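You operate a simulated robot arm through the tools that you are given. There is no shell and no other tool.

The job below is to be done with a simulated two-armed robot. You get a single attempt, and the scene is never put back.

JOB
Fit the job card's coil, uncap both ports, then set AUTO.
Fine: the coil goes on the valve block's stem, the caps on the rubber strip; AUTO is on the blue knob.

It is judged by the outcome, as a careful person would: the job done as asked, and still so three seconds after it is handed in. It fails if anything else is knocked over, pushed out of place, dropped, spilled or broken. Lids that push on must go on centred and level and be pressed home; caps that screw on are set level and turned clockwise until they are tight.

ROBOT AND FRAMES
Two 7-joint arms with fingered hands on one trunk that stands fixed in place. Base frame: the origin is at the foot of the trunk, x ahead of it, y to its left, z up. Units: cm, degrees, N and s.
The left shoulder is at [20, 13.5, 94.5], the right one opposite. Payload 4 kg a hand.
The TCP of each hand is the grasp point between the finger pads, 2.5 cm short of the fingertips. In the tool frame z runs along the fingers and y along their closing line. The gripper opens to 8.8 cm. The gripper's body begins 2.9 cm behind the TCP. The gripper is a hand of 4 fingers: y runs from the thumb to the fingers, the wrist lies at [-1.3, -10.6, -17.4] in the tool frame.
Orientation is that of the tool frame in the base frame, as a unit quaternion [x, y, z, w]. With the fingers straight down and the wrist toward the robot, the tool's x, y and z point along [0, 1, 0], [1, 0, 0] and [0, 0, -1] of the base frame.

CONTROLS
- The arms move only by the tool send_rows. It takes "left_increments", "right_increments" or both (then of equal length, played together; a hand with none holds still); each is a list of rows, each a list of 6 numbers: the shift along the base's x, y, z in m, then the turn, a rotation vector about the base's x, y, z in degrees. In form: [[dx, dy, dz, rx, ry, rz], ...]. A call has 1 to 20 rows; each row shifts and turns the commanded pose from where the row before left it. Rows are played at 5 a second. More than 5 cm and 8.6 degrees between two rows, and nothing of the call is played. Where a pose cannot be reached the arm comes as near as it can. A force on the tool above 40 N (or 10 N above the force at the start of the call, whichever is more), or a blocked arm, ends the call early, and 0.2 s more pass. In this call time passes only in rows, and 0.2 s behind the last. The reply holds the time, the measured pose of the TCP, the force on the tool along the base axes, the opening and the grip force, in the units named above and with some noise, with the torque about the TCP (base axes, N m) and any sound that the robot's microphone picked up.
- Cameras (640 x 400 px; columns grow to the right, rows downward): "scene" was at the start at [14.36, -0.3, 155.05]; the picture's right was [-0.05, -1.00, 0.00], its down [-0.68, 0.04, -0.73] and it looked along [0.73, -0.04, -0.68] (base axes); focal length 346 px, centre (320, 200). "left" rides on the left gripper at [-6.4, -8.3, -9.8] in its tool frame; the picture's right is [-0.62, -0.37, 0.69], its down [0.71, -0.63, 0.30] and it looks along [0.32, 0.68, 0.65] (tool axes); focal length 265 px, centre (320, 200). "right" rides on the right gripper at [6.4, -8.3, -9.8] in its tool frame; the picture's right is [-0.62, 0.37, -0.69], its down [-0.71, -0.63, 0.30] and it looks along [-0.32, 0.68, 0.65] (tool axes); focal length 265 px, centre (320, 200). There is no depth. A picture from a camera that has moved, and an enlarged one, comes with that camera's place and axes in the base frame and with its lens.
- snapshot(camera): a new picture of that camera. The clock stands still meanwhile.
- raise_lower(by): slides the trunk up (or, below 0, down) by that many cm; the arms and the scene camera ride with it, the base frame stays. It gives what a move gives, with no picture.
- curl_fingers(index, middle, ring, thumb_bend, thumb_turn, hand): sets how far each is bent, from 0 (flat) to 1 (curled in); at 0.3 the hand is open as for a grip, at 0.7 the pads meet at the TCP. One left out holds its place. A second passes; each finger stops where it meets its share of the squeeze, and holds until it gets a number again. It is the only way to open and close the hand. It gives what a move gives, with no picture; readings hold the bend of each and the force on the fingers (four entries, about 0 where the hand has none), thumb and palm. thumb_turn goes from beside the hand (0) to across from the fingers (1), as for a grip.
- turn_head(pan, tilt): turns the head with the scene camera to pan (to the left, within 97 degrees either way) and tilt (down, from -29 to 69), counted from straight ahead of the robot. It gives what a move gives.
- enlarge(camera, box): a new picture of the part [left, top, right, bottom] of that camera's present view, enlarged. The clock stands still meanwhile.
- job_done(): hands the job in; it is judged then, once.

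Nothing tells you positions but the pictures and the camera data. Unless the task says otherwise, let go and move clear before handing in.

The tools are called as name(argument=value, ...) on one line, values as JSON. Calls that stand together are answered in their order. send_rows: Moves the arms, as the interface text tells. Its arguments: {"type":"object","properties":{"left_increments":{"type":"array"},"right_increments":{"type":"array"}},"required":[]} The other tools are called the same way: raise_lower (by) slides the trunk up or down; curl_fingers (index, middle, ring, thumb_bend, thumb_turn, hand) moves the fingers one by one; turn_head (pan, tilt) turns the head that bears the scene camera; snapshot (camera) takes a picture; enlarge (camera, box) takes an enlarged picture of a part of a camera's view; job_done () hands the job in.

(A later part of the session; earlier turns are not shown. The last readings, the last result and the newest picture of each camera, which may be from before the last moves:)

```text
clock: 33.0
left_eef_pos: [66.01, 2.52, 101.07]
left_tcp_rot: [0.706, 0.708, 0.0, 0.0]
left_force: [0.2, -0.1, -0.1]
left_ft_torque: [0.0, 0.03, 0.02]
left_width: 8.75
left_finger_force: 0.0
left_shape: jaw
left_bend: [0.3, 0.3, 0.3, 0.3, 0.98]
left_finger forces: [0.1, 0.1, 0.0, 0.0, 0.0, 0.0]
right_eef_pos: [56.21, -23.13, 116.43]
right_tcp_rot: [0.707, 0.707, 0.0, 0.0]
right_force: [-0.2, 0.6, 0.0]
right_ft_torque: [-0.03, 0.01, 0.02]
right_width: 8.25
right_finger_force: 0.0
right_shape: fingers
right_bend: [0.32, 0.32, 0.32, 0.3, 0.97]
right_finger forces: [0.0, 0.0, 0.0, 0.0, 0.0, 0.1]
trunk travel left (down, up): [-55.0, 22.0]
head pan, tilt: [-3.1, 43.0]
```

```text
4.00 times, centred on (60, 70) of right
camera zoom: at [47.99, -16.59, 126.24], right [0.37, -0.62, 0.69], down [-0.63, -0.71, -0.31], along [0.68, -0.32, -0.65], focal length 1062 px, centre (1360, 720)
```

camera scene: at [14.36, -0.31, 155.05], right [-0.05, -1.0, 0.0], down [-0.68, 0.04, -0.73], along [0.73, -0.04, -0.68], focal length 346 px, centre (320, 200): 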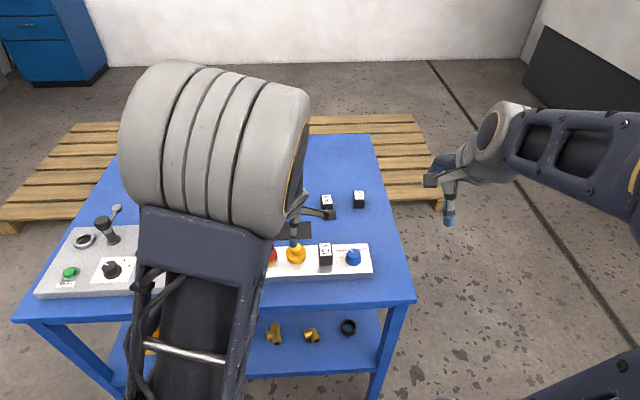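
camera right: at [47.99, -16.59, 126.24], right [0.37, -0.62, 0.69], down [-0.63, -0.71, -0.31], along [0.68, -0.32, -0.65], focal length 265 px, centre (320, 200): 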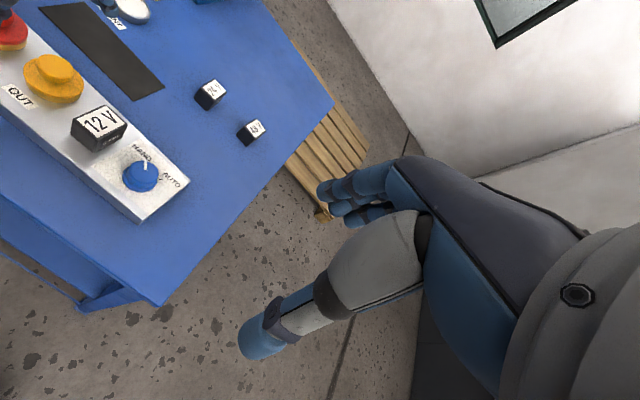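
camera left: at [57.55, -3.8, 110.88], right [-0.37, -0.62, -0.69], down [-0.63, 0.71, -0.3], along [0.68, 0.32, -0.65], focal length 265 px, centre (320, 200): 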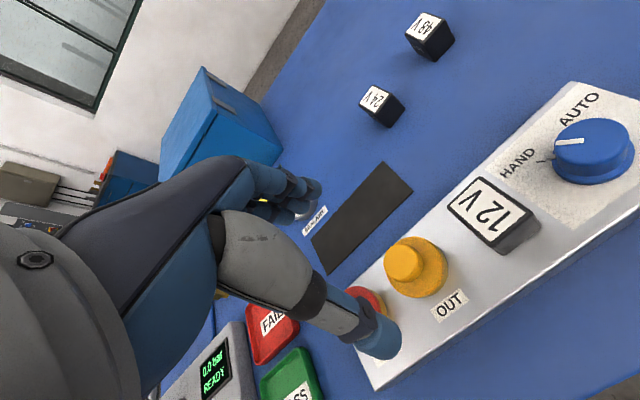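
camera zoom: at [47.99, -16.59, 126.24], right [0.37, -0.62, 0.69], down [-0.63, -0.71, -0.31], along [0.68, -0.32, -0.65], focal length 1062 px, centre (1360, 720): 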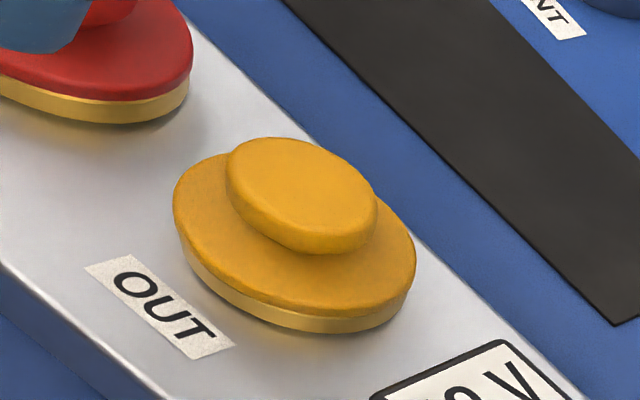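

Combining views, the yellow knob head is at about (66.4, 2.55), z 90.6–91.4, with the disc top near 89.6. I'll align, descend so the fingertips stay just above the disc, and check.

send_rows(left_increments=[[0.002, 0, -0.02, 0, 0, 0], [0.002, 0, -0.02, 0, 0, 0], [0, 0, -0.02, 0, 0, 0], [0, 0, -0.01, 0, 0, 0], [0, 0, -0.01, 0, 0, 0], [0, 0, 0, 0, 0, 0], [0, 0, 0, 0, 0, 0]])

enlarge(camera="scene", box=[264, 220, 324, 270])

enlarge(camera="left", box=[260, 150, 460, 350])

enlarge(camera="right", box=[0, 0, 150, 120])

```text
clock: 34.6
left_eef_pos: [66.1, 2.44, 93.2]
left_tcp_rot: [0.707, 0.707, 0.001, 0.0]
left_force: [-0.1, 0.4, -0.1]
left_ft_torque: [0.02, -0.02, 0.0]
left_width: 8.76
left_finger_force: 0.0
left_shape: jaw
left_bend: [0.3, 0.3, 0.3, 0.3, 0.98]
left_finger forces: [0.0, 0.0, 0.0, 0.1, 0.0, 0.1]
right_eef_pos: [56.27, -23.01, 116.44]
right_tcp_rot: [0.707, 0.707, 0.001, 0.0]
right_force: [0.7, 0.4, 0.0]
right_ft_torque: [0.01, 0.0, 0.0]
right_width: 8.26
right_finger_force: 0.2
right_shape: fingers
right_bend: [0.32, 0.32, 0.32, 0.3, 0.97]
right_finger forces: [0.1, 0.0, 0.0, 0.1, 0.0, 0.0]
trunk travel left (down, up): [-55.0, 22.0]
head pan, tilt: [-3.1, 43.0]
```

```text
8.00 times, centred on (294, 245) of scene
camera zoom: at [14.36, -0.3, 155.05], right [-0.05, -1.0, 0.0], down [-0.68, 0.04, -0.73], along [0.73, -0.04, -0.68], focal length 2771 px, centre (528, -160)
```

zoom: 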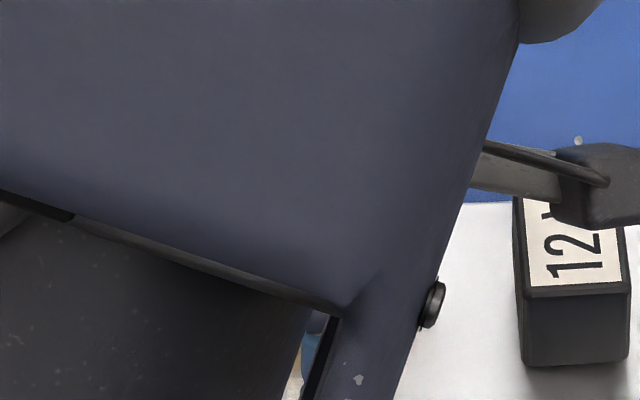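

```text
2.00 times, centred on (360, 250) of left
camera zoom: at [57.74, -3.88, 103.07], right [-0.37, -0.62, -0.69], down [-0.63, 0.71, -0.3], along [0.68, 0.32, -0.65], focal length 531 px, centre (240, 100)
```

zoom: 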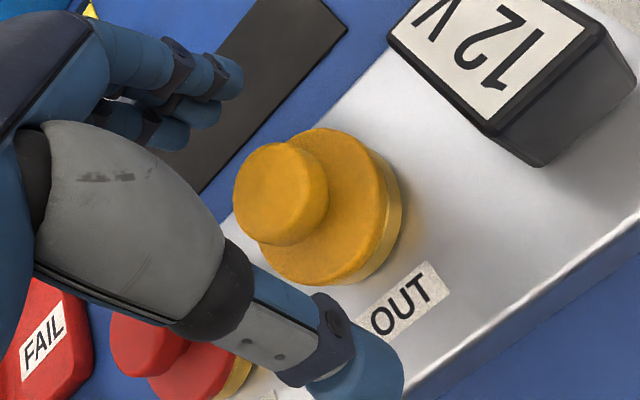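

```text
3.33 times, centred on (75, 60) of right
camera zoom: at [47.99, -16.59, 126.24], right [0.37, -0.62, 0.69], down [-0.63, -0.71, -0.31], along [0.68, -0.32, -0.65], focal length 885 px, centre (1137, 667)
```

zoom: 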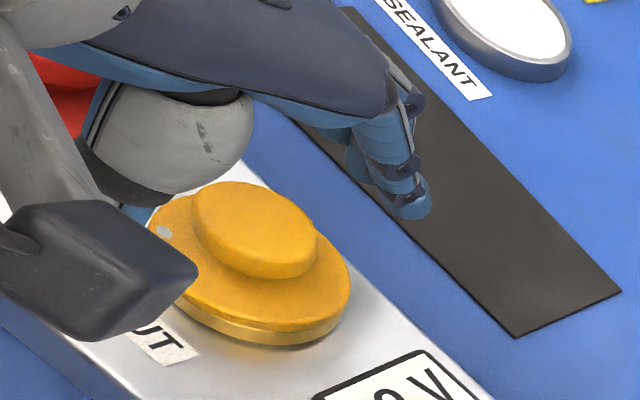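

The left camera shows the knob head within about 2 mm of directly under the grasp point. I'll lower 0.6 cm and begin closing.

send_rows(left_increments=[[0, 0, -0.003, 0, 0, 0], [0, 0, -0.003, 0, 0, 0], [0, 0, 0, 0, 0, 0]])

curl_fingers(hand="left", index=0.5, middle=0.5, ring=0.5, thumb_bend=0.5)

enlarge(camera="left", box=[220, 150, 420, 350])

enlarge(camera="right", box=[0, 0, 150, 120])

```text
clock: 35.4
left_eef_pos: [66.19, 2.47, 92.56]
left_tcp_rot: [0.707, 0.707, 0.0, 0.001]
left_force: [-0.1, 0.3, -0.1]
left_ft_torque: [0.0, 0.0, -0.02]
left_width: 8.77
left_finger_force: 0.0
left_shape: jaw
left_bend: [0.3, 0.3, 0.3, 0.3, 0.98]
left_finger forces: [0.1, 0.1, 0.1, 0.1, 0.0, 0.0]
right_eef_pos: [56.29, -23.0, 116.49]
right_tcp_rot: [0.708, 0.707, 0.001, 0.0]
right_force: [-0.3, -0.1, -0.6]
right_ft_torque: [0.02, 0.0, -0.02]
right_width: 8.21
right_finger_force: 0.0
right_shape: fingers
right_bend: [0.32, 0.32, 0.32, 0.3, 0.97]
right_finger forces: [0.0, 0.0, 0.0, 0.0, 0.1, 0.0]
trunk travel left (down, up): [-55.0, 22.0]
head pan, tilt: [-3.1, 43.0]
```

```text
clock: 36.4
left_eef_pos: [66.2, 2.5, 92.63]
left_tcp_rot: [0.707, 0.707, 0.0, 0.0]
left_force: [-0.8, -1.4, 0.6]
left_ft_torque: [0.0, -0.04, 0.0]
left_width: 4.22
left_finger_force: 0.0
left_shape: fingers
left_bend: [0.5, 0.5, 0.5, 0.5, 0.98]
left_finger forces: [0.1, 0.0, 0.0, 0.0, 0.0, 0.0]
right_eef_pos: [56.26, -23.01, 116.52]
right_tcp_rot: [0.708, 0.707, 0.0, 0.0]
right_force: [0.2, -0.1, 0.2]
right_ft_torque: [0.04, 0.0, -0.02]
right_width: 8.22
right_finger_force: 0.0
right_shape: fingers
right_bend: [0.32, 0.32, 0.32, 0.3, 0.97]
right_finger forces: [0.0, 0.1, 0.0, 0.0, 0.0, 0.1]
trunk travel left (down, up): [-55.0, 22.0]
head pan, tilt: [-3.1, 43.0]
```

```text
2.00 times, centred on (320, 250) of left
camera zoom: at [57.81, -3.79, 102.52], right [-0.37, -0.62, -0.69], down [-0.63, 0.71, -0.3], along [0.68, 0.32, -0.65], focal length 531 px, centre (320, 100)
```

zoom: 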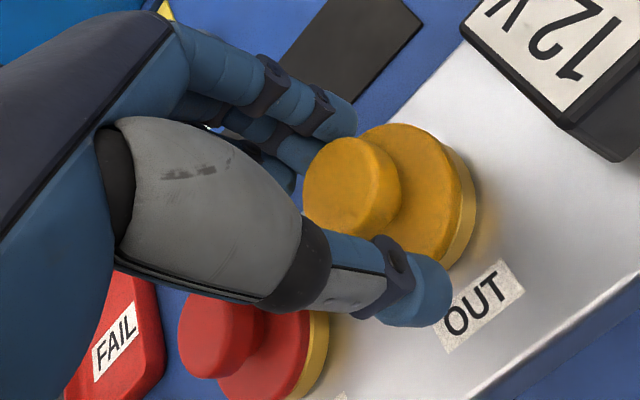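

```text
3.33 times, centred on (75, 60) of right
camera zoom: at [47.99, -16.59, 126.24], right [0.37, -0.62, 0.69], down [-0.63, -0.71, -0.31], along [0.68, -0.32, -0.65], focal length 885 px, centre (1137, 667)
```

zoom: 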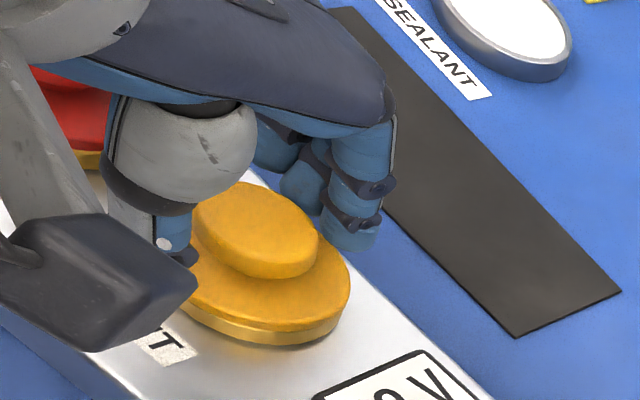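

The thumb lies opposite the gap between index and middle, and the knob head is between them. I'll close onto it.

curl_fingers(hand="left", index=0.65, middle=0.65, ring=0.6, thumb_bend=0.62)

enlarge(camera="left", box=[220, 150, 420, 350])

enlarge(camera="right", box=[0, 0, 150, 120])

```text
clock: 37.4
left_eef_pos: [66.2, 2.6, 92.72]
left_tcp_rot: [0.707, 0.707, 0.0, -0.001]
left_force: [0.6, 0.1, 0.4]
left_ft_torque: [0.02, 0.0, -0.02]
left_width: 2.22
left_finger_force: 3.8
left_shape: fingers
left_bend: [0.61, 0.63, 0.6, 0.58, 0.97]
left_finger forces: [2.5, 1.6, 0.0, 0.0, 3.7, 0.1]
right_eef_pos: [56.11, -23.0, 116.39]
right_tcp_rot: [0.707, 0.708, 0.0, 0.0]
right_force: [-0.4, -0.6, 0.7]
right_ft_torque: [0.0, 0.0, 0.01]
right_width: 8.21
right_finger_force: 0.0
right_shape: fingers
right_bend: [0.32, 0.32, 0.32, 0.3, 0.97]
right_finger forces: [0.1, 0.1, 0.1, 0.1, 0.0, 0.0]
trunk travel left (down, up): [-55.0, 22.0]
head pan, tilt: [-3.1, 43.0]
heard: snap
```

```text
2.00 times, centred on (320, 250) of left
camera zoom: at [57.81, -3.79, 102.52], right [-0.37, -0.62, -0.69], down [-0.63, 0.71, -0.3], along [0.68, 0.32, -0.65], focal length 531 px, centre (320, 100)
```

zoom: 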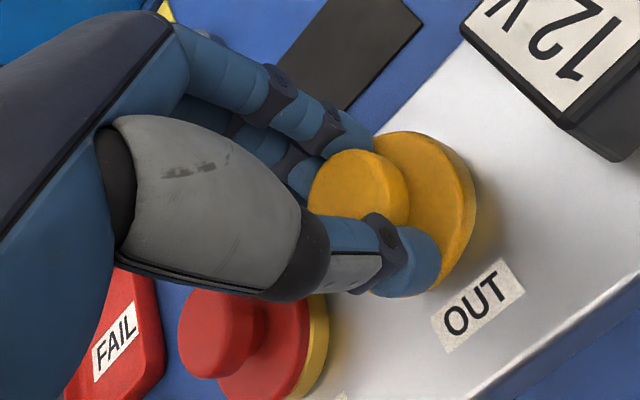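

```text
3.33 times, centred on (75, 60) of right
camera zoom: at [47.99, -16.59, 126.24], right [0.37, -0.62, 0.69], down [-0.63, -0.71, -0.31], along [0.68, -0.32, -0.65], focal length 885 px, centre (1137, 667)
```

zoom: 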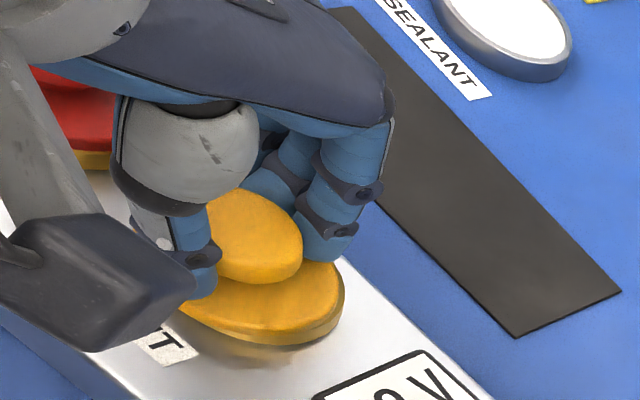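

I heard a snap: the push-on cap has popped loose as the fingers closed under its head. I'll firm up the grip and lift it gently.

curl_fingers(hand="left", index=0.74, middle=0.74, ring=0.6, thumb_bend=0.72)

send_rows(left_increments=[[0, 0, 0.003, 0, 0, 0], [0, 0, 0.004, 0, 0, 0], [0, 0, 0.005, 0, 0, 0], [0, 0, 0.008, 0, 0, 0], [0, 0, 0, 0, 0, 0]])

enlarge(camera="left", box=[220, 150, 420, 350])

enlarge(camera="right", box=[0, 0, 150, 120])

```text
clock: 38.4
left_eef_pos: [66.21, 2.66, 92.52]
left_tcp_rot: [0.707, 0.707, 0.0, 0.0]
left_force: [-0.2, -0.3, 0.0]
left_ft_torque: [0.03, 0.03, -0.01]
left_width: 2.01
left_finger_force: 13.4
left_shape: fingers
left_bend: [0.72, 0.72, 0.6, 0.57, 0.96]
left_finger forces: [8.1, 5.9, 0.0, 0.0, 12.5, 0.1]
right_eef_pos: [56.27, -22.98, 116.43]
right_tcp_rot: [0.707, 0.707, 0.001, 0.0]
right_force: [-0.2, -0.3, 0.2]
right_ft_torque: [0.01, 0.03, -0.01]
right_width: 8.24
right_finger_force: 0.1
right_shape: fingers
right_bend: [0.32, 0.32, 0.32, 0.3, 0.97]
right_finger forces: [0.1, 0.1, 0.0, 0.0, 0.1, 0.0]
trunk travel left (down, up): [-55.0, 22.0]
head pan, tilt: [-3.1, 43.0]
```

```text
clock: 39.6
left_eef_pos: [66.27, 2.64, 94.65]
left_tcp_rot: [0.707, 0.707, 0.0, 0.0]
left_force: [-0.1, -0.5, -0.7]
left_ft_torque: [0.02, 0.0, 0.0]
left_width: 2.01
left_finger_force: 13.3
left_shape: fingers
left_bend: [0.72, 0.72, 0.6, 0.57, 0.96]
left_finger forces: [8.1, 5.9, 0.0, 0.0, 12.5, 0.1]
right_eef_pos: [56.21, -23.07, 116.36]
right_tcp_rot: [0.707, 0.707, 0.0, 0.0]
right_force: [-1.0, -0.3, 0.0]
right_ft_torque: [0.0, -0.01, 0.02]
right_width: 8.26
right_finger_force: 0.0
right_shape: fingers
right_bend: [0.32, 0.32, 0.32, 0.3, 0.97]
right_finger forces: [0.0, 0.0, 0.0, 0.1, 0.0, 0.0]
trunk travel left (down, up): [-55.0, 22.0]
head pan, tilt: [-3.1, 43.0]
```

```text
2.00 times, centred on (320, 250) of left
camera zoom: at [57.81, -3.78, 104.47], right [-0.37, -0.62, -0.69], down [-0.63, 0.71, -0.3], along [0.68, 0.32, -0.65], focal length 531 px, centre (320, 100)
```

zoom: 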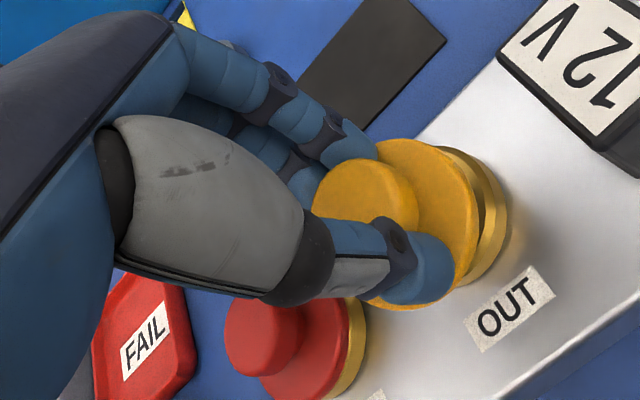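

```text
3.33 times, centred on (75, 60) of right
camera zoom: at [47.99, -16.59, 126.24], right [0.37, -0.62, 0.69], down [-0.63, -0.71, -0.31], along [0.68, -0.32, -0.65], focal length 885 px, centre (1137, 667)
```

zoom: 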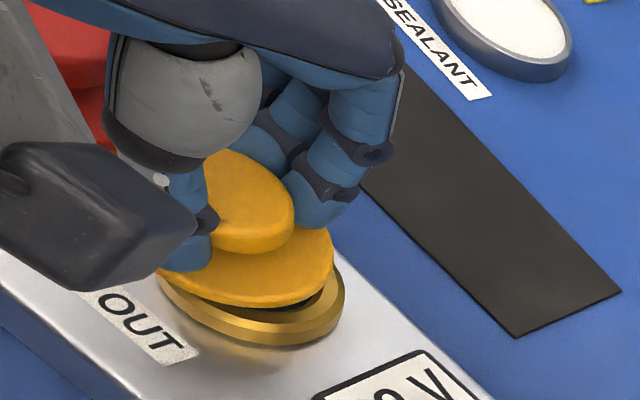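

The cap is clear of its brass port and comes with the hand. I'll lift it well clear and check how it hangs.

send_rows(left_increments=[[0, 0, 0.01, 0, 0, 0], [0, 0, 0.015, 0, 0, 0], [0, 0, 0.02, 0, 0, 0], [0, 0, 0.02, 0, 0, 0], [0, 0, 0.01, 0, 0, 0], [0, 0, 0, 0, 0, 0]])

snapshot(camera="left")

snapshot(camera="right")

snapshot(camera="scene")

```text
clock: 41.0
left_eef_pos: [66.25, 2.66, 102.23]
left_tcp_rot: [0.707, 0.707, 0.0, -0.001]
left_force: [-0.2, 0.1, -0.6]
left_ft_torque: [0.02, 0.0, -0.02]
left_width: 2.01
left_finger_force: 13.2
left_shape: fingers
left_bend: [0.72, 0.72, 0.6, 0.57, 0.96]
left_finger forces: [8.0, 5.8, 0.0, 0.1, 12.5, 0.1]
right_eef_pos: [56.35, -23.12, 116.39]
right_tcp_rot: [0.708, 0.706, 0.0, -0.001]
right_force: [-0.4, 0.3, 1.3]
right_ft_torque: [-0.02, 0.01, 0.0]
right_width: 8.24
right_finger_force: 0.0
right_shape: fingers
right_bend: [0.32, 0.32, 0.32, 0.3, 0.97]
right_finger forces: [0.0, 0.1, 0.1, 0.0, 0.0, 0.0]
trunk travel left (down, up): [-55.0, 22.0]
head pan, tilt: [-3.1, 43.0]
```

```text
taken
camera left: at [57.92, -3.67, 112.05], right [-0.37, -0.62, -0.69], down [-0.63, 0.71, -0.3], along [0.68, 0.32, -0.65], focal length 265 px, centre (320, 200)
```

left: 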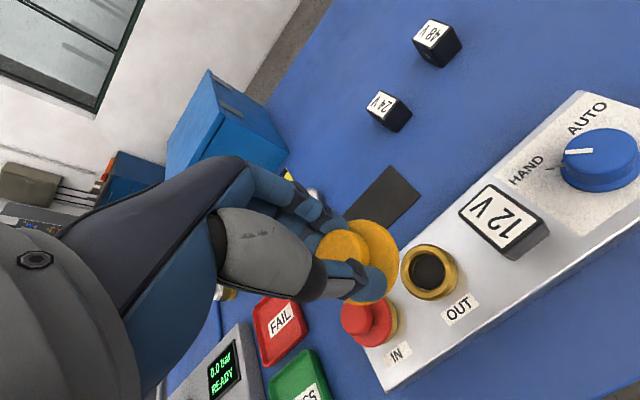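

```text
taken
camera right: at [47.99, -16.59, 126.24], right [0.37, -0.62, 0.69], down [-0.63, -0.71, -0.31], along [0.68, -0.32, -0.65], focal length 265 px, centre (320, 200)
```

right: 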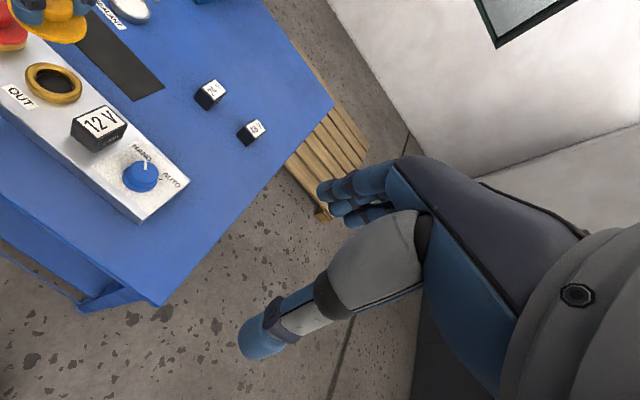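

```text
taken
camera scene: at [14.37, -0.3, 155.05], right [-0.05, -1.0, 0.0], down [-0.68, 0.04, -0.73], along [0.73, -0.04, -0.68], focal length 346 px, centre (320, 200)
```

scene: 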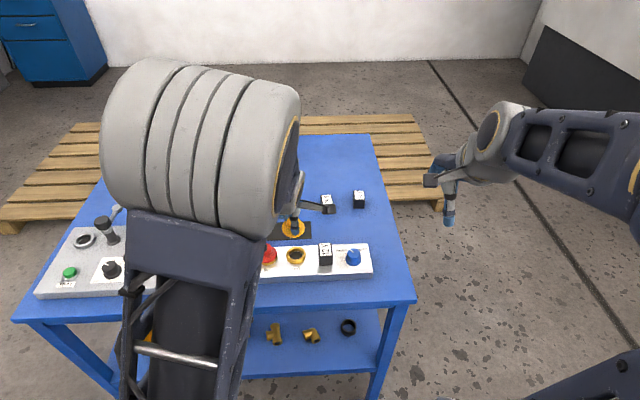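

The yellow port is open and the block hasn't moved. I'll look closely at how the cap sits in the hand before carrying it to the strip.

enlarge(camera="scene", box=[268, 205, 328, 250])

enlarge(camera="left", box=[290, 200, 410, 320])

enlarge(camera="scene", box=[270, 240, 340, 275])

```text
8.89 times, centred on (298, 228) of scene
camera zoom: at [14.37, -0.3, 155.05], right [-0.05, -1.0, 0.0], down [-0.68, 0.04, -0.73], along [0.73, -0.04, -0.68], focal length 3079 px, centre (516, -44)
```

zoom: 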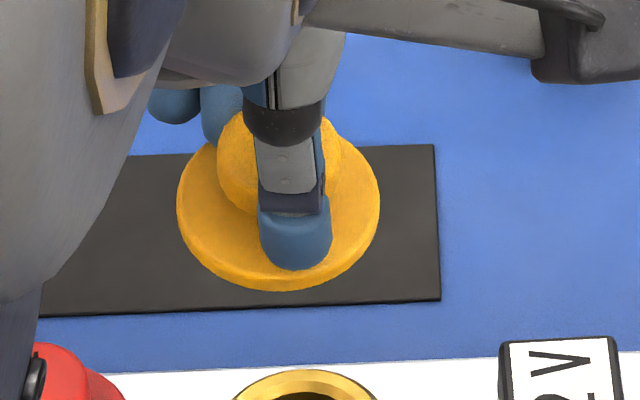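

```text
3.33 times, centred on (350, 260) of left
camera zoom: at [57.92, -3.67, 112.05], right [-0.37, -0.62, -0.69], down [-0.63, 0.71, -0.3], along [0.68, 0.32, -0.65], focal length 885 px, centre (220, 0)
```

zoom: 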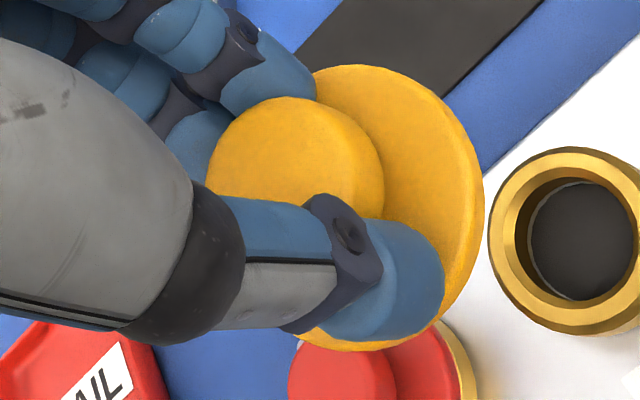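

```text
9.14 times, centred on (305, 258) of scene
camera zoom: at [14.37, -0.3, 155.05], right [-0.05, -1.0, 0.0], down [-0.68, 0.04, -0.73], along [0.73, -0.04, -0.68], focal length 3167 px, centre (457, -326)
```

zoom: 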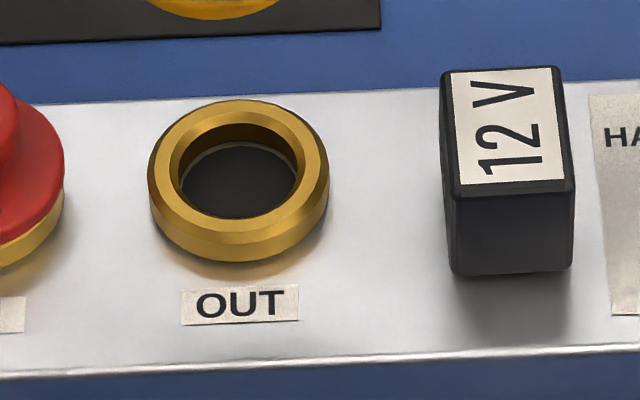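

The cap hangs about level in the hand. I'll carry it over the right half of the rubber strip (x≈77.3, y≈2.3) and lower partway.

send_rows(left_increments=[[0.025, -0.001, 0, 0, 0, 0], [0.03, -0.001, 0, 0, 0, 0], [0.03, -0.001, 0, 0, 0, 0], [0.024, 0, 0, 0, 0, 0], [0, 0, -0.02, 0, 0, 0], [0, 0, -0.02, 0, 0, 0], [0, 0, -0.02, 0, 0, 0], [0, 0, -0.015, 0, 0, 0], [0, 0, 0, 0, 0, 0], [0, 0, 0, 0, 0, 0]])

snapshot(camera="left")

enlarge(camera="scene", box=[240, 190, 336, 260])

enlarge(camera="right", box=[0, 0, 160, 110])

```text
clock: 43.2
left_eef_pos: [77.33, 2.3, 94.66]
left_tcp_rot: [0.707, 0.707, -0.001, 0.0]
left_force: [-1.4, 0.8, -0.4]
left_ft_torque: [0.06, 0.0, 0.0]
left_width: 2.02
left_finger_force: 13.3
left_shape: fingers
left_bend: [0.72, 0.72, 0.6, 0.57, 0.96]
left_finger forces: [8.0, 6.1, 0.1, 0.1, 12.5, 0.0]
right_eef_pos: [56.4, -23.06, 116.39]
right_tcp_rot: [0.707, 0.707, 0.0, 0.0]
right_force: [0.8, 0.3, 0.1]
right_ft_torque: [-0.01, -0.01, -0.01]
right_width: 8.27
right_finger_force: 0.0
right_shape: fingers
right_bend: [0.32, 0.32, 0.32, 0.3, 0.97]
right_finger forces: [0.0, 0.1, 0.1, 0.0, 0.1, 0.0]
trunk travel left (down, up): [-55.0, 22.0]
head pan, tilt: [-3.1, 43.0]
```

```text
taken
camera left: at [68.9, -4.08, 104.57], right [-0.37, -0.62, -0.69], down [-0.63, 0.71, -0.3], along [0.68, 0.32, -0.65], focal length 265 px, centre (320, 200)
```

left: 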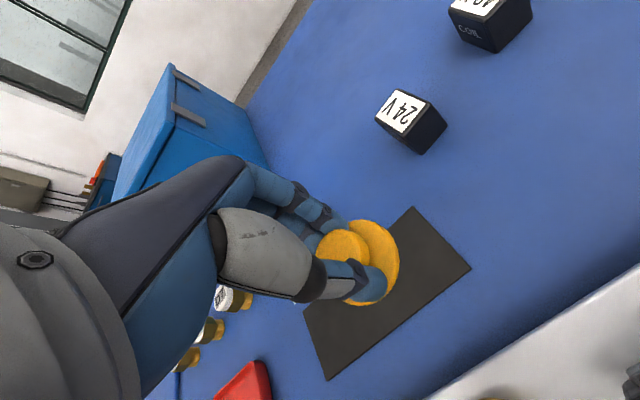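

```text
5.71 times, centred on (288, 225) of scene
camera zoom: at [14.37, -0.3, 155.05], right [-0.05, -1.0, 0.0], down [-0.68, 0.04, -0.73], along [0.73, -0.04, -0.68], focal length 1979 px, centre (503, 57)
```

zoom: 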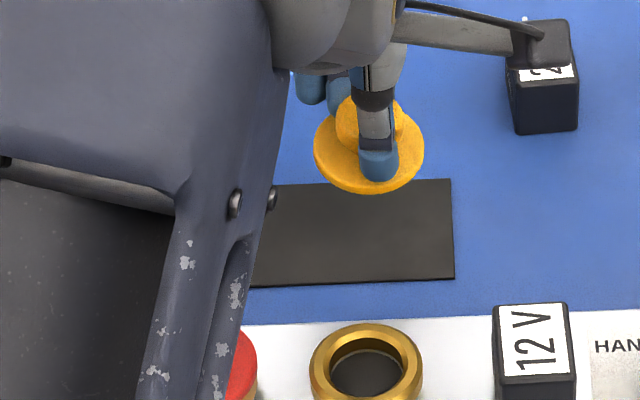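

```text
3.64 times, centred on (80, 55) of right
camera zoom: at [47.99, -16.59, 126.24], right [0.37, -0.62, 0.69], down [-0.63, -0.71, -0.31], along [0.68, -0.32, -0.65], focal length 965 px, centre (1193, 727)
```

zoom: 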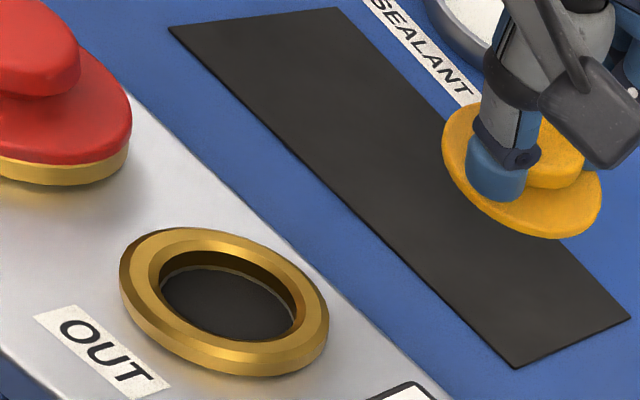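

The cap is over the strip at about (77.2, 2.4), roughly 5 cm above it. I'll lower most of the way and then in small steps until contact.

send_rows(left_increments=[[0, 0, -0.015, 0, 0, 0], [0, 0, -0.015, 0, 0, 0], [0, 0, -0.01, 0, 0, 0], [0, 0, -0.004, 0, 0, 0], [0, 0, 0, 0, 0, 0]])

snapshot(camera="left")

enlarge(camera="right", box=[60, 0, 180, 110])

enlarge(camera="scene", box=[250, 190, 334, 250])

```text
clock: 44.4
left_eef_pos: [77.18, 2.4, 90.07]
left_tcp_rot: [0.707, 0.707, 0.0, 0.0]
left_force: [0.5, 0.2, -0.2]
left_ft_torque: [-0.03, 0.0, 0.01]
left_width: 2.04
left_finger_force: 13.1
left_shape: fingers
left_bend: [0.72, 0.72, 0.6, 0.57, 0.96]
left_finger forces: [7.9, 6.0, 0.0, 0.0, 12.5, 0.0]
right_eef_pos: [56.25, -23.04, 116.48]
right_tcp_rot: [0.707, 0.708, 0.0, 0.0]
right_force: [0.7, -0.6, 0.1]
right_ft_torque: [-0.03, 0.0, -0.01]
right_width: 8.21
right_finger_force: 0.1
right_shape: fingers
right_bend: [0.32, 0.32, 0.32, 0.3, 0.97]
right_finger forces: [0.0, 0.0, 0.0, 0.0, 0.0, 0.0]
trunk travel left (down, up): [-55.0, 22.0]
head pan, tilt: [-3.1, 43.0]
```

```text
taken
camera left: at [68.74, -4.02, 100.08], right [-0.37, -0.62, -0.69], down [-0.63, 0.71, -0.3], along [0.68, 0.32, -0.65], focal length 265 px, centre (320, 200)
```

left: 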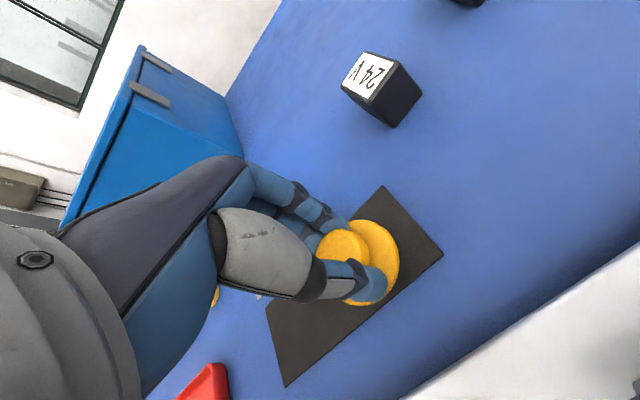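

```text
3.64 times, centred on (120, 55) of right
camera zoom: at [47.99, -16.59, 126.24], right [0.37, -0.62, 0.69], down [-0.63, -0.71, -0.31], along [0.68, -0.32, -0.65], focal length 965 px, centre (1047, 727)
```

zoom: 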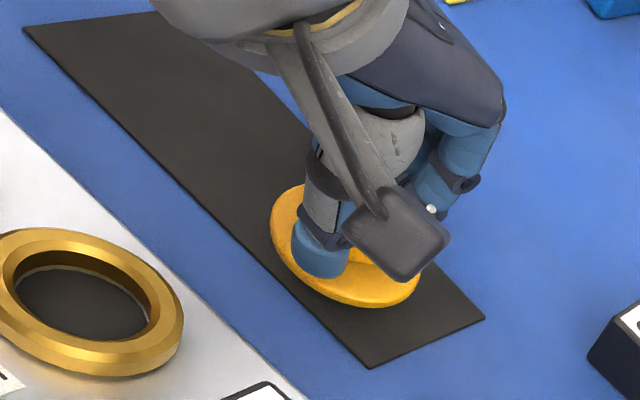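

```text
6.67 times, centred on (292, 220) of scene
camera zoom: at [14.36, -0.3, 155.05], right [-0.05, -1.0, 0.0], down [-0.68, 0.04, -0.73], along [0.73, -0.04, -0.68], focal length 2309 px, centre (507, 67)
```

zoom: 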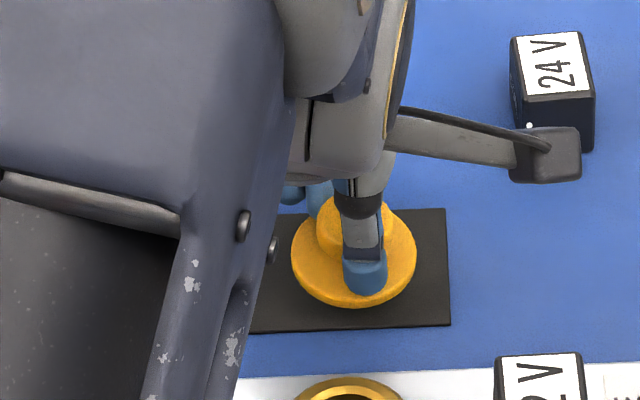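

The cap is just above the strip. I'll lower in 2 mm steps, watching for contact.

send_rows(left_increments=[[0, 0, -0.002, 0, 0, 0], [0, 0, -0.002, 0, 0, 0], [0, 0, 0, 0, 0, 0]])

send_rows(left_increments=[[0, 0, -0.002, 0, 0, 0], [0, 0, -0.002, 0, 0, 0], [0, 0, 0, 0, 0, 0]])

```text
clock: 45.2
left_eef_pos: [77.24, 2.42, 89.79]
left_tcp_rot: [0.707, 0.707, 0.0, 0.0]
left_force: [0.3, 0.4, 0.4]
left_ft_torque: [-0.02, 0.01, 0.03]
left_width: 2.03
left_finger_force: 12.9
left_shape: fingers
left_bend: [0.72, 0.72, 0.6, 0.57, 0.96]
left_finger forces: [8.0, 6.1, 0.1, 0.0, 12.5, 0.0]
right_eef_pos: [56.21, -23.09, 116.53]
right_tcp_rot: [0.707, 0.707, 0.0, 0.001]
right_force: [1.0, -0.8, 0.3]
right_ft_torque: [0.0, 0.03, 0.02]
right_width: 8.25
right_finger_force: 0.0
right_shape: fingers
right_bend: [0.32, 0.32, 0.32, 0.3, 0.97]
right_finger forces: [0.0, 0.0, 0.0, 0.0, 0.1, 0.0]
trunk travel left (down, up): [-55.0, 22.0]
head pan, tilt: [-3.1, 43.0]
```

```text
clock: 46.0
left_eef_pos: [77.22, 2.23, 89.45]
left_tcp_rot: [0.707, 0.707, 0.0, 0.0]
left_force: [-0.3, 0.7, -0.6]
left_ft_torque: [0.0, -0.02, 0.01]
left_width: 2.04
left_finger_force: 12.9
left_shape: fingers
left_bend: [0.72, 0.72, 0.6, 0.57, 0.96]
left_finger forces: [8.1, 6.0, 0.1, 0.0, 12.5, 0.0]
right_eef_pos: [56.12, -23.1, 116.38]
right_tcp_rot: [0.707, 0.707, -0.001, 0.0]
right_force: [-0.1, -0.1, -0.2]
right_ft_torque: [0.01, 0.01, -0.02]
right_width: 8.23
right_finger_force: 0.0
right_shape: fingers
right_bend: [0.32, 0.32, 0.32, 0.3, 0.97]
right_finger forces: [0.0, 0.0, 0.1, 0.0, 0.0, 0.1]
trunk travel left (down, up): [-55.0, 22.0]
head pan, tilt: [-3.1, 43.0]
```

send_rows(left_increments=[[0, 0, -0.002, 0, 0, 0], [0, 0, -0.001, 0, 0, 0], [0, 0, 0, 0, 0, 0]])

enlarge(camera="right", box=[90, 30, 180, 110])

enlarge(camera="left", box=[290, 190, 430, 330])

```text
clock: 46.8
left_eef_pos: [77.23, 2.23, 89.18]
left_tcp_rot: [0.707, 0.707, 0.0, 0.0]
left_force: [0.7, -0.1, 0.2]
left_ft_torque: [-0.01, 0.02, 0.01]
left_width: 2.04
left_finger_force: 13.2
left_shape: fingers
left_bend: [0.72, 0.72, 0.6, 0.57, 0.96]
left_finger forces: [8.0, 5.9, 0.0, 0.1, 12.5, 0.0]
right_eef_pos: [56.21, -23.0, 116.45]
right_tcp_rot: [0.707, 0.707, 0.0, 0.0]
right_force: [0.2, 0.9, 0.2]
right_ft_torque: [0.0, 0.04, 0.0]
right_width: 8.24
right_finger_force: 0.0
right_shape: fingers
right_bend: [0.32, 0.32, 0.32, 0.3, 0.97]
right_finger forces: [0.0, 0.0, 0.0, 0.1, 0.0, 0.0]
trunk travel left (down, up): [-55.0, 22.0]
head pan, tilt: [-3.1, 43.0]
```

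```text
5.00 times, centred on (135, 70) of right
camera zoom: at [47.99, -16.59, 126.24], right [0.37, -0.62, 0.69], down [-0.63, -0.71, -0.31], along [0.68, -0.32, -0.65], focal length 1327 px, centre (1245, 850)
```

zoom: 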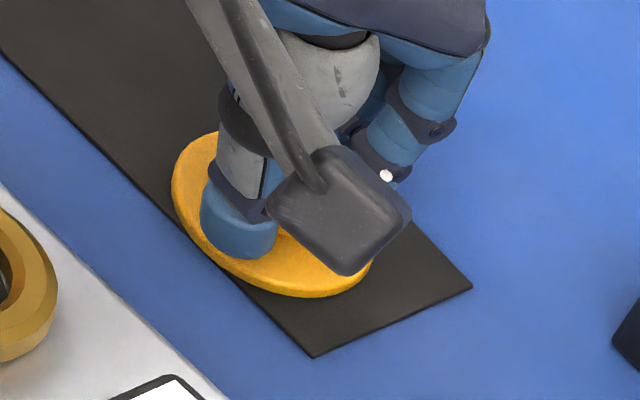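

```text
2.86 times, centred on (360, 260) of left
camera zoom: at [68.71, -4.11, 98.99], right [-0.37, -0.62, -0.69], down [-0.63, 0.71, -0.3], along [0.68, 0.32, -0.65], focal length 758 px, centre (206, 29)
```

zoom: 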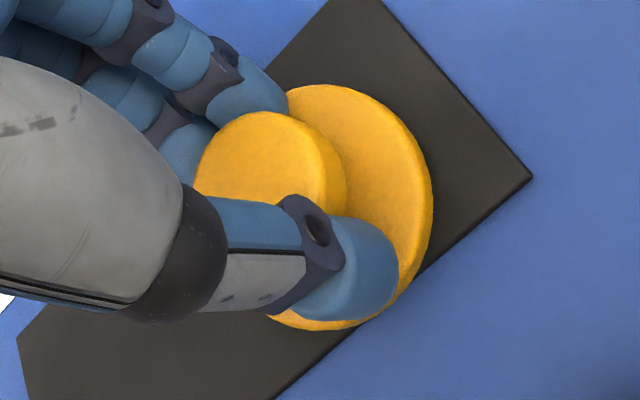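

The left view shows the cap centre is about 1 cm nearer to me than the grasp point (x≈76.2), too close to the strip's front edge. I'll shift +1.1 cm in x before setting it down.

send_rows(left_increments=[[0, 0, 0.003, 0, 0, 0], [0.006, 0, 0, 0, 0, 0], [0.006, 0, 0, 0, 0, 0], [0, 0, -0.003, 0, 0, 0], [0, 0, 0, 0, 0, 0]])

enlarge(camera="left", box=[290, 190, 430, 330])

enlarge(camera="scene", box=[250, 190, 334, 250])

```text
clock: 48.0
left_eef_pos: [78.28, 2.1, 89.19]
left_tcp_rot: [0.707, 0.707, 0.0, 0.0]
left_force: [-0.5, -0.1, 0.7]
left_ft_torque: [0.01, 0.05, 0.0]
left_width: 2.01
left_finger_force: 13.8
left_shape: fingers
left_bend: [0.72, 0.72, 0.6, 0.57, 0.95]
left_finger forces: [8.0, 6.2, 0.1, 0.0, 12.6, 0.1]
right_eef_pos: [56.17, -23.01, 116.38]
right_tcp_rot: [0.707, 0.707, 0.0, 0.0]
right_force: [-0.5, -0.3, -0.1]
right_ft_torque: [0.03, -0.03, 0.0]
right_width: 8.26
right_finger_force: 0.0
right_shape: fingers
right_bend: [0.32, 0.32, 0.32, 0.3, 0.97]
right_finger forces: [0.0, 0.1, 0.0, 0.0, 0.0, 0.0]
trunk travel left (down, up): [-55.0, 22.0]
head pan, tilt: [-3.1, 43.0]
```

```text
2.86 times, centred on (360, 260) of left
camera zoom: at [69.86, -4.22, 98.96], right [-0.37, -0.62, -0.69], down [-0.63, 0.71, -0.3], along [0.68, 0.32, -0.65], focal length 758 px, centre (206, 29)
```

zoom: 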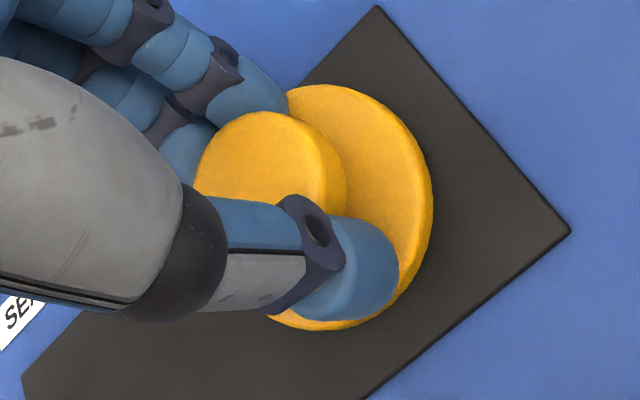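

```text
6.67 times, centred on (292, 220) of scene
camera zoom: at [14.37, -0.3, 155.05], right [-0.05, -1.0, 0.0], down [-0.68, 0.04, -0.73], along [0.73, -0.04, -0.68], focal length 2309 px, centre (507, 67)
```

zoom: 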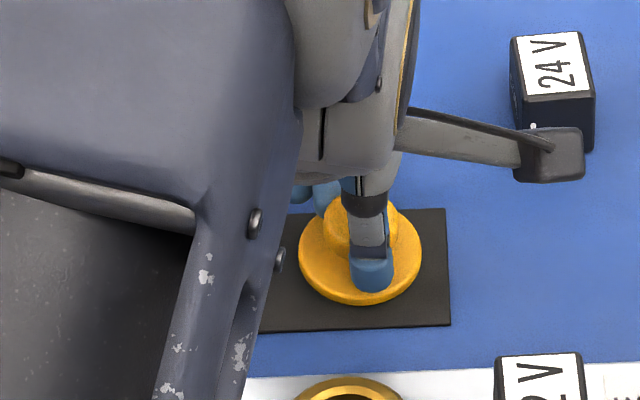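

Now the cap is well inside the strip's edges, centred near (77.4, 2.2). I'll lower to contact.

send_rows(left_increments=[[0, 0, -0.002, 0, 0, 0], [0, 0, -0.002, 0, 0, 0], [0, 0, 0, 0, 0, 0]])

send_rows(left_increments=[[0, 0, -0.0015, 0, 0, 0], [0, 0, -0.0015, 0, 0, 0], [0, 0, 0, 0, 0, 0]])

```text
clock: 48.8
left_eef_pos: [78.36, 2.2, 88.72]
left_tcp_rot: [0.707, 0.707, 0.001, 0.001]
left_force: [-0.6, -0.2, 2.9]
left_ft_torque: [-0.04, 0.13, 0.01]
left_width: 2.03
left_finger_force: 13.2
left_shape: fingers
left_bend: [0.72, 0.72, 0.6, 0.57, 0.96]
left_finger forces: [8.0, 6.0, 0.0, 0.0, 11.9, 0.1]
right_eef_pos: [56.28, -23.0, 116.41]
right_tcp_rot: [0.707, 0.707, 0.001, 0.0]
right_force: [0.0, -0.9, -0.3]
right_ft_torque: [0.0, -0.02, 0.0]
right_width: 8.25
right_finger_force: 0.0
right_shape: fingers
right_bend: [0.32, 0.32, 0.32, 0.3, 0.97]
right_finger forces: [0.0, 0.1, 0.0, 0.0, 0.1, 0.0]
trunk travel left (down, up): [-55.0, 22.0]
head pan, tilt: [-3.1, 43.0]
```

```text
clock: 49.6
left_eef_pos: [78.28, 2.25, 88.61]
left_tcp_rot: [0.707, 0.707, 0.0, 0.001]
left_force: [3.3, 0.0, 8.0]
left_ft_torque: [-0.04, 0.13, 0.05]
left_width: 1.97
left_finger_force: 13.3
left_shape: fingers
left_bend: [0.72, 0.72, 0.6, 0.58, 0.95]
left_finger forces: [8.9, 7.2, 0.0, 0.1, 11.2, 0.0]
right_eef_pos: [56.24, -22.99, 116.42]
right_tcp_rot: [0.707, 0.707, 0.0, 0.0]
right_force: [0.1, -0.3, 0.1]
right_ft_torque: [0.02, 0.03, -0.01]
right_width: 8.24
right_finger_force: 0.1
right_shape: fingers
right_bend: [0.32, 0.32, 0.32, 0.3, 0.97]
right_finger forces: [0.1, 0.0, 0.0, 0.0, 0.0, 0.1]
trunk travel left (down, up): [-55.0, 22.0]
head pan, tilt: [-3.1, 43.0]
```

Contact at 8 N: the cap rests on the strip. I'll ease the pressure and open the fingers gradually.

send_rows(left_increments=[[0, 0, 0.0015, 0, 0, 0], [0, 0, 0, 0, 0, 0]])

curl_fingers(hand="left", index=0.6, middle=0.6, ring=0.5, thumb_bend=0.5)

enlarge(camera="left", box=[290, 190, 430, 330])

enlarge(camera="right", box=[90, 30, 180, 110])

```text
clock: 50.2
left_eef_pos: [78.36, 2.29, 88.5]
left_tcp_rot: [0.707, 0.707, 0.0, 0.0]
left_force: [3.4, -0.3, 5.1]
left_ft_torque: [-0.07, 0.1, -0.03]
left_width: 1.98
left_finger_force: 13.6
left_shape: fingers
left_bend: [0.72, 0.72, 0.6, 0.58, 0.95]
left_finger forces: [8.6, 6.9, 0.1, 0.1, 11.3, 0.0]
right_eef_pos: [56.28, -22.91, 116.56]
right_tcp_rot: [0.707, 0.707, 0.001, 0.001]
right_force: [0.5, 0.0, -0.4]
right_ft_torque: [0.0, 0.0, -0.01]
right_width: 8.23
right_finger_force: 0.1
right_shape: fingers
right_bend: [0.32, 0.32, 0.32, 0.3, 0.97]
right_finger forces: [0.0, 0.0, 0.1, 0.1, 0.1, 0.0]
trunk travel left (down, up): [-55.0, 22.0]
head pan, tilt: [-3.1, 43.0]
```

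```text
clock: 51.2
left_eef_pos: [78.38, 2.29, 88.54]
left_tcp_rot: [0.708, 0.707, 0.0, -0.001]
left_force: [0.2, 0.3, 0.6]
left_ft_torque: [-0.03, 0.01, 0.06]
left_width: 3.02
left_finger_force: 0.0
left_shape: fingers
left_bend: [0.6, 0.6, 0.5, 0.5, 0.97]
left_finger forces: [0.0, 0.0, 0.1, 0.1, 0.1, 0.0]
right_eef_pos: [56.35, -22.96, 116.45]
right_tcp_rot: [0.707, 0.707, -0.001, 0.0]
right_force: [0.0, 0.3, -0.3]
right_ft_torque: [0.01, 0.03, 0.01]
right_width: 8.23
right_finger_force: 0.2
right_shape: fingers
right_bend: [0.32, 0.32, 0.32, 0.3, 0.97]
right_finger forces: [0.0, 0.0, 0.1, 0.0, 0.1, 0.0]
trunk travel left (down, up): [-55.0, 22.0]
head pan, tilt: [-3.1, 43.0]
```

```text
2.86 times, centred on (360, 260) of left
camera zoom: at [69.95, -4.07, 98.41], right [-0.37, -0.62, -0.69], down [-0.63, 0.71, -0.3], along [0.68, 0.32, -0.65], focal length 758 px, centre (206, 29)
```

zoom: 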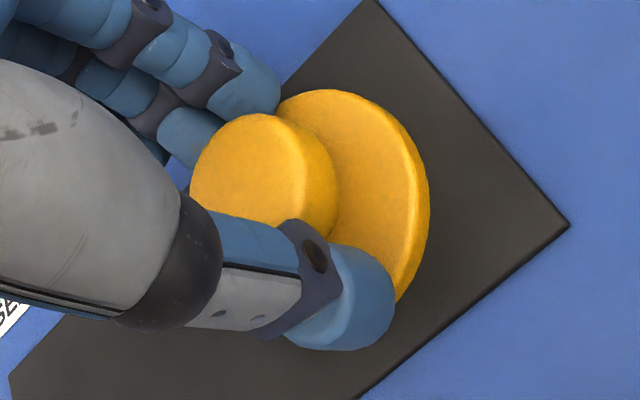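

```text
5.00 times, centred on (135, 70) of right
camera zoom: at [47.99, -16.59, 126.24], right [0.37, -0.62, 0.69], down [-0.63, -0.71, -0.31], along [0.68, -0.32, -0.65], focal length 1327 px, centre (1245, 850)
```

zoom: 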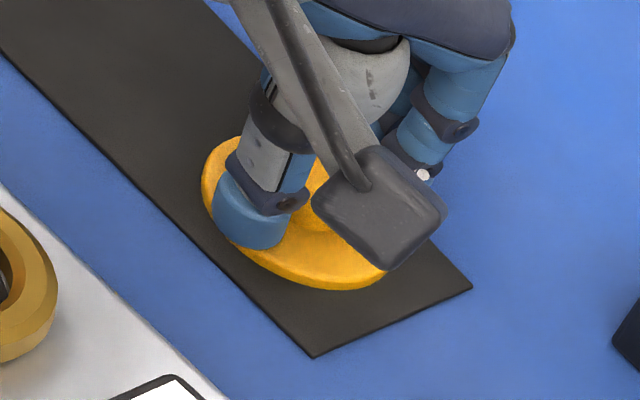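

The cap lies flat on the strip, released. I'll open fully, rise and check.

curl_fingers(hand="left", index=0.4, middle=0.4, ring=0.4, thumb_bend=0.3)

send_rows(left_increments=[[0, 0, 0.01, 0, 0, 0], [0, 0, 0.02, 0, 0, 0], [0, 0, 0.03, 0, 0, 0], [0, 0, 0.04, 0, 0, 0], [0, 0, 0.03, 0, 0, 0], [0, 0, 0, 0, 0, 0]])

snapshot(camera="left")

snapshot(camera="scene")

enlarge(camera="right", box=[0, 0, 180, 110])

```text
clock: 52.2
left_eef_pos: [78.38, 2.35, 88.6]
left_tcp_rot: [0.708, 0.707, 0.0, 0.0]
left_force: [0.2, -0.5, 0.0]
left_ft_torque: [0.0, 0.02, -0.01]
left_width: 7.37
left_finger_force: 0.1
left_shape: fingers
left_bend: [0.4, 0.4, 0.4, 0.3, 0.97]
left_finger forces: [0.0, 0.0, 0.0, 0.0, 0.0, 0.0]
right_eef_pos: [56.16, -23.03, 116.41]
right_tcp_rot: [0.707, 0.707, 0.0, 0.0]
right_force: [0.6, -0.7, 0.5]
right_ft_torque: [0.03, 0.02, 0.04]
right_width: 8.23
right_finger_force: 0.0
right_shape: fingers
right_bend: [0.32, 0.32, 0.32, 0.3, 0.97]
right_finger forces: [0.0, 0.1, 0.0, 0.1, 0.0, 0.0]
trunk travel left (down, up): [-55.0, 22.0]
head pan, tilt: [-3.1, 43.0]
```

```text
clock: 53.6
left_eef_pos: [78.44, 2.21, 101.48]
left_tcp_rot: [0.707, 0.707, -0.001, 0.0]
left_force: [0.2, 0.0, 0.0]
left_ft_torque: [-0.01, 0.0, 0.01]
left_width: 7.41
left_finger_force: 0.1
left_shape: fingers
left_bend: [0.4, 0.4, 0.4, 0.3, 0.97]
left_finger forces: [0.0, 0.0, 0.0, 0.0, 0.0, 0.0]
right_eef_pos: [56.25, -23.07, 116.34]
right_tcp_rot: [0.707, 0.707, 0.0, 0.0]
right_force: [0.5, 0.0, -0.5]
right_ft_torque: [-0.01, -0.04, 0.02]
right_width: 8.25
right_finger_force: 0.0
right_shape: fingers
right_bend: [0.32, 0.32, 0.32, 0.3, 0.97]
right_finger forces: [0.0, 0.1, 0.1, 0.0, 0.1, 0.0]
trunk travel left (down, up): [-55.0, 22.0]
head pan, tilt: [-3.1, 43.0]
```

```text
taken
camera left: at [70.05, -4.11, 111.32], right [-0.37, -0.62, -0.69], down [-0.63, 0.71, -0.3], along [0.68, 0.32, -0.65], focal length 265 px, centre (320, 200)
```

left: 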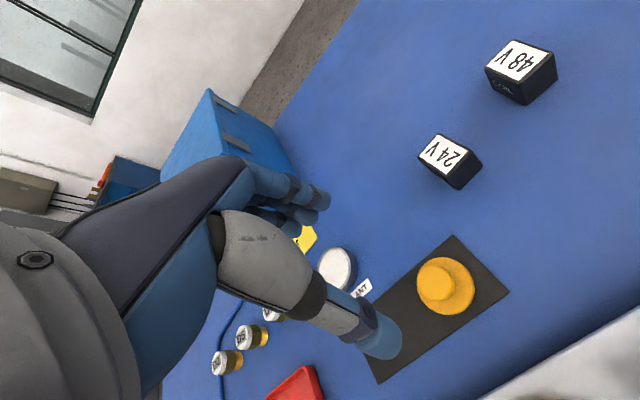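

```text
taken
camera scene: at [14.37, -0.3, 155.05], right [-0.05, -1.0, 0.0], down [-0.68, 0.04, -0.73], along [0.73, -0.04, -0.68], focal length 346 px, centre (320, 200)
```

scene: 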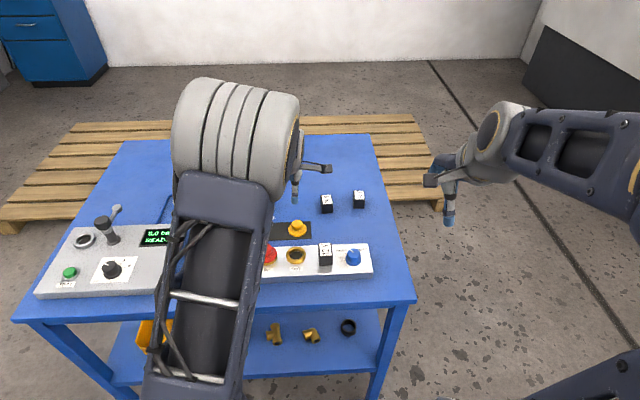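

```text
3.56 times, centred on (90, 55) of right
camera zoom: at [48.0, -16.59, 126.24], right [0.37, -0.62, 0.69], down [-0.63, -0.71, -0.31], along [0.68, -0.32, -0.65], focal length 944 px, centre (1138, 716)
```

zoom: 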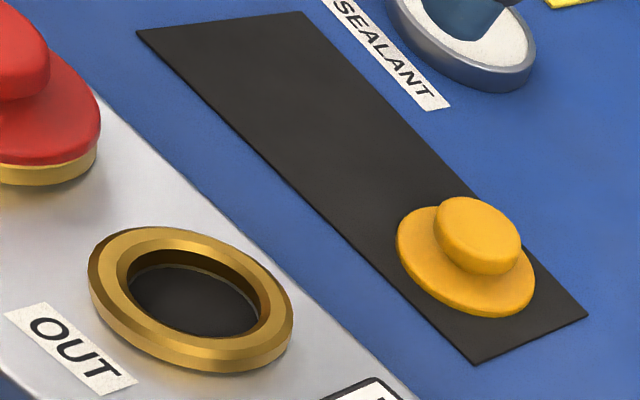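

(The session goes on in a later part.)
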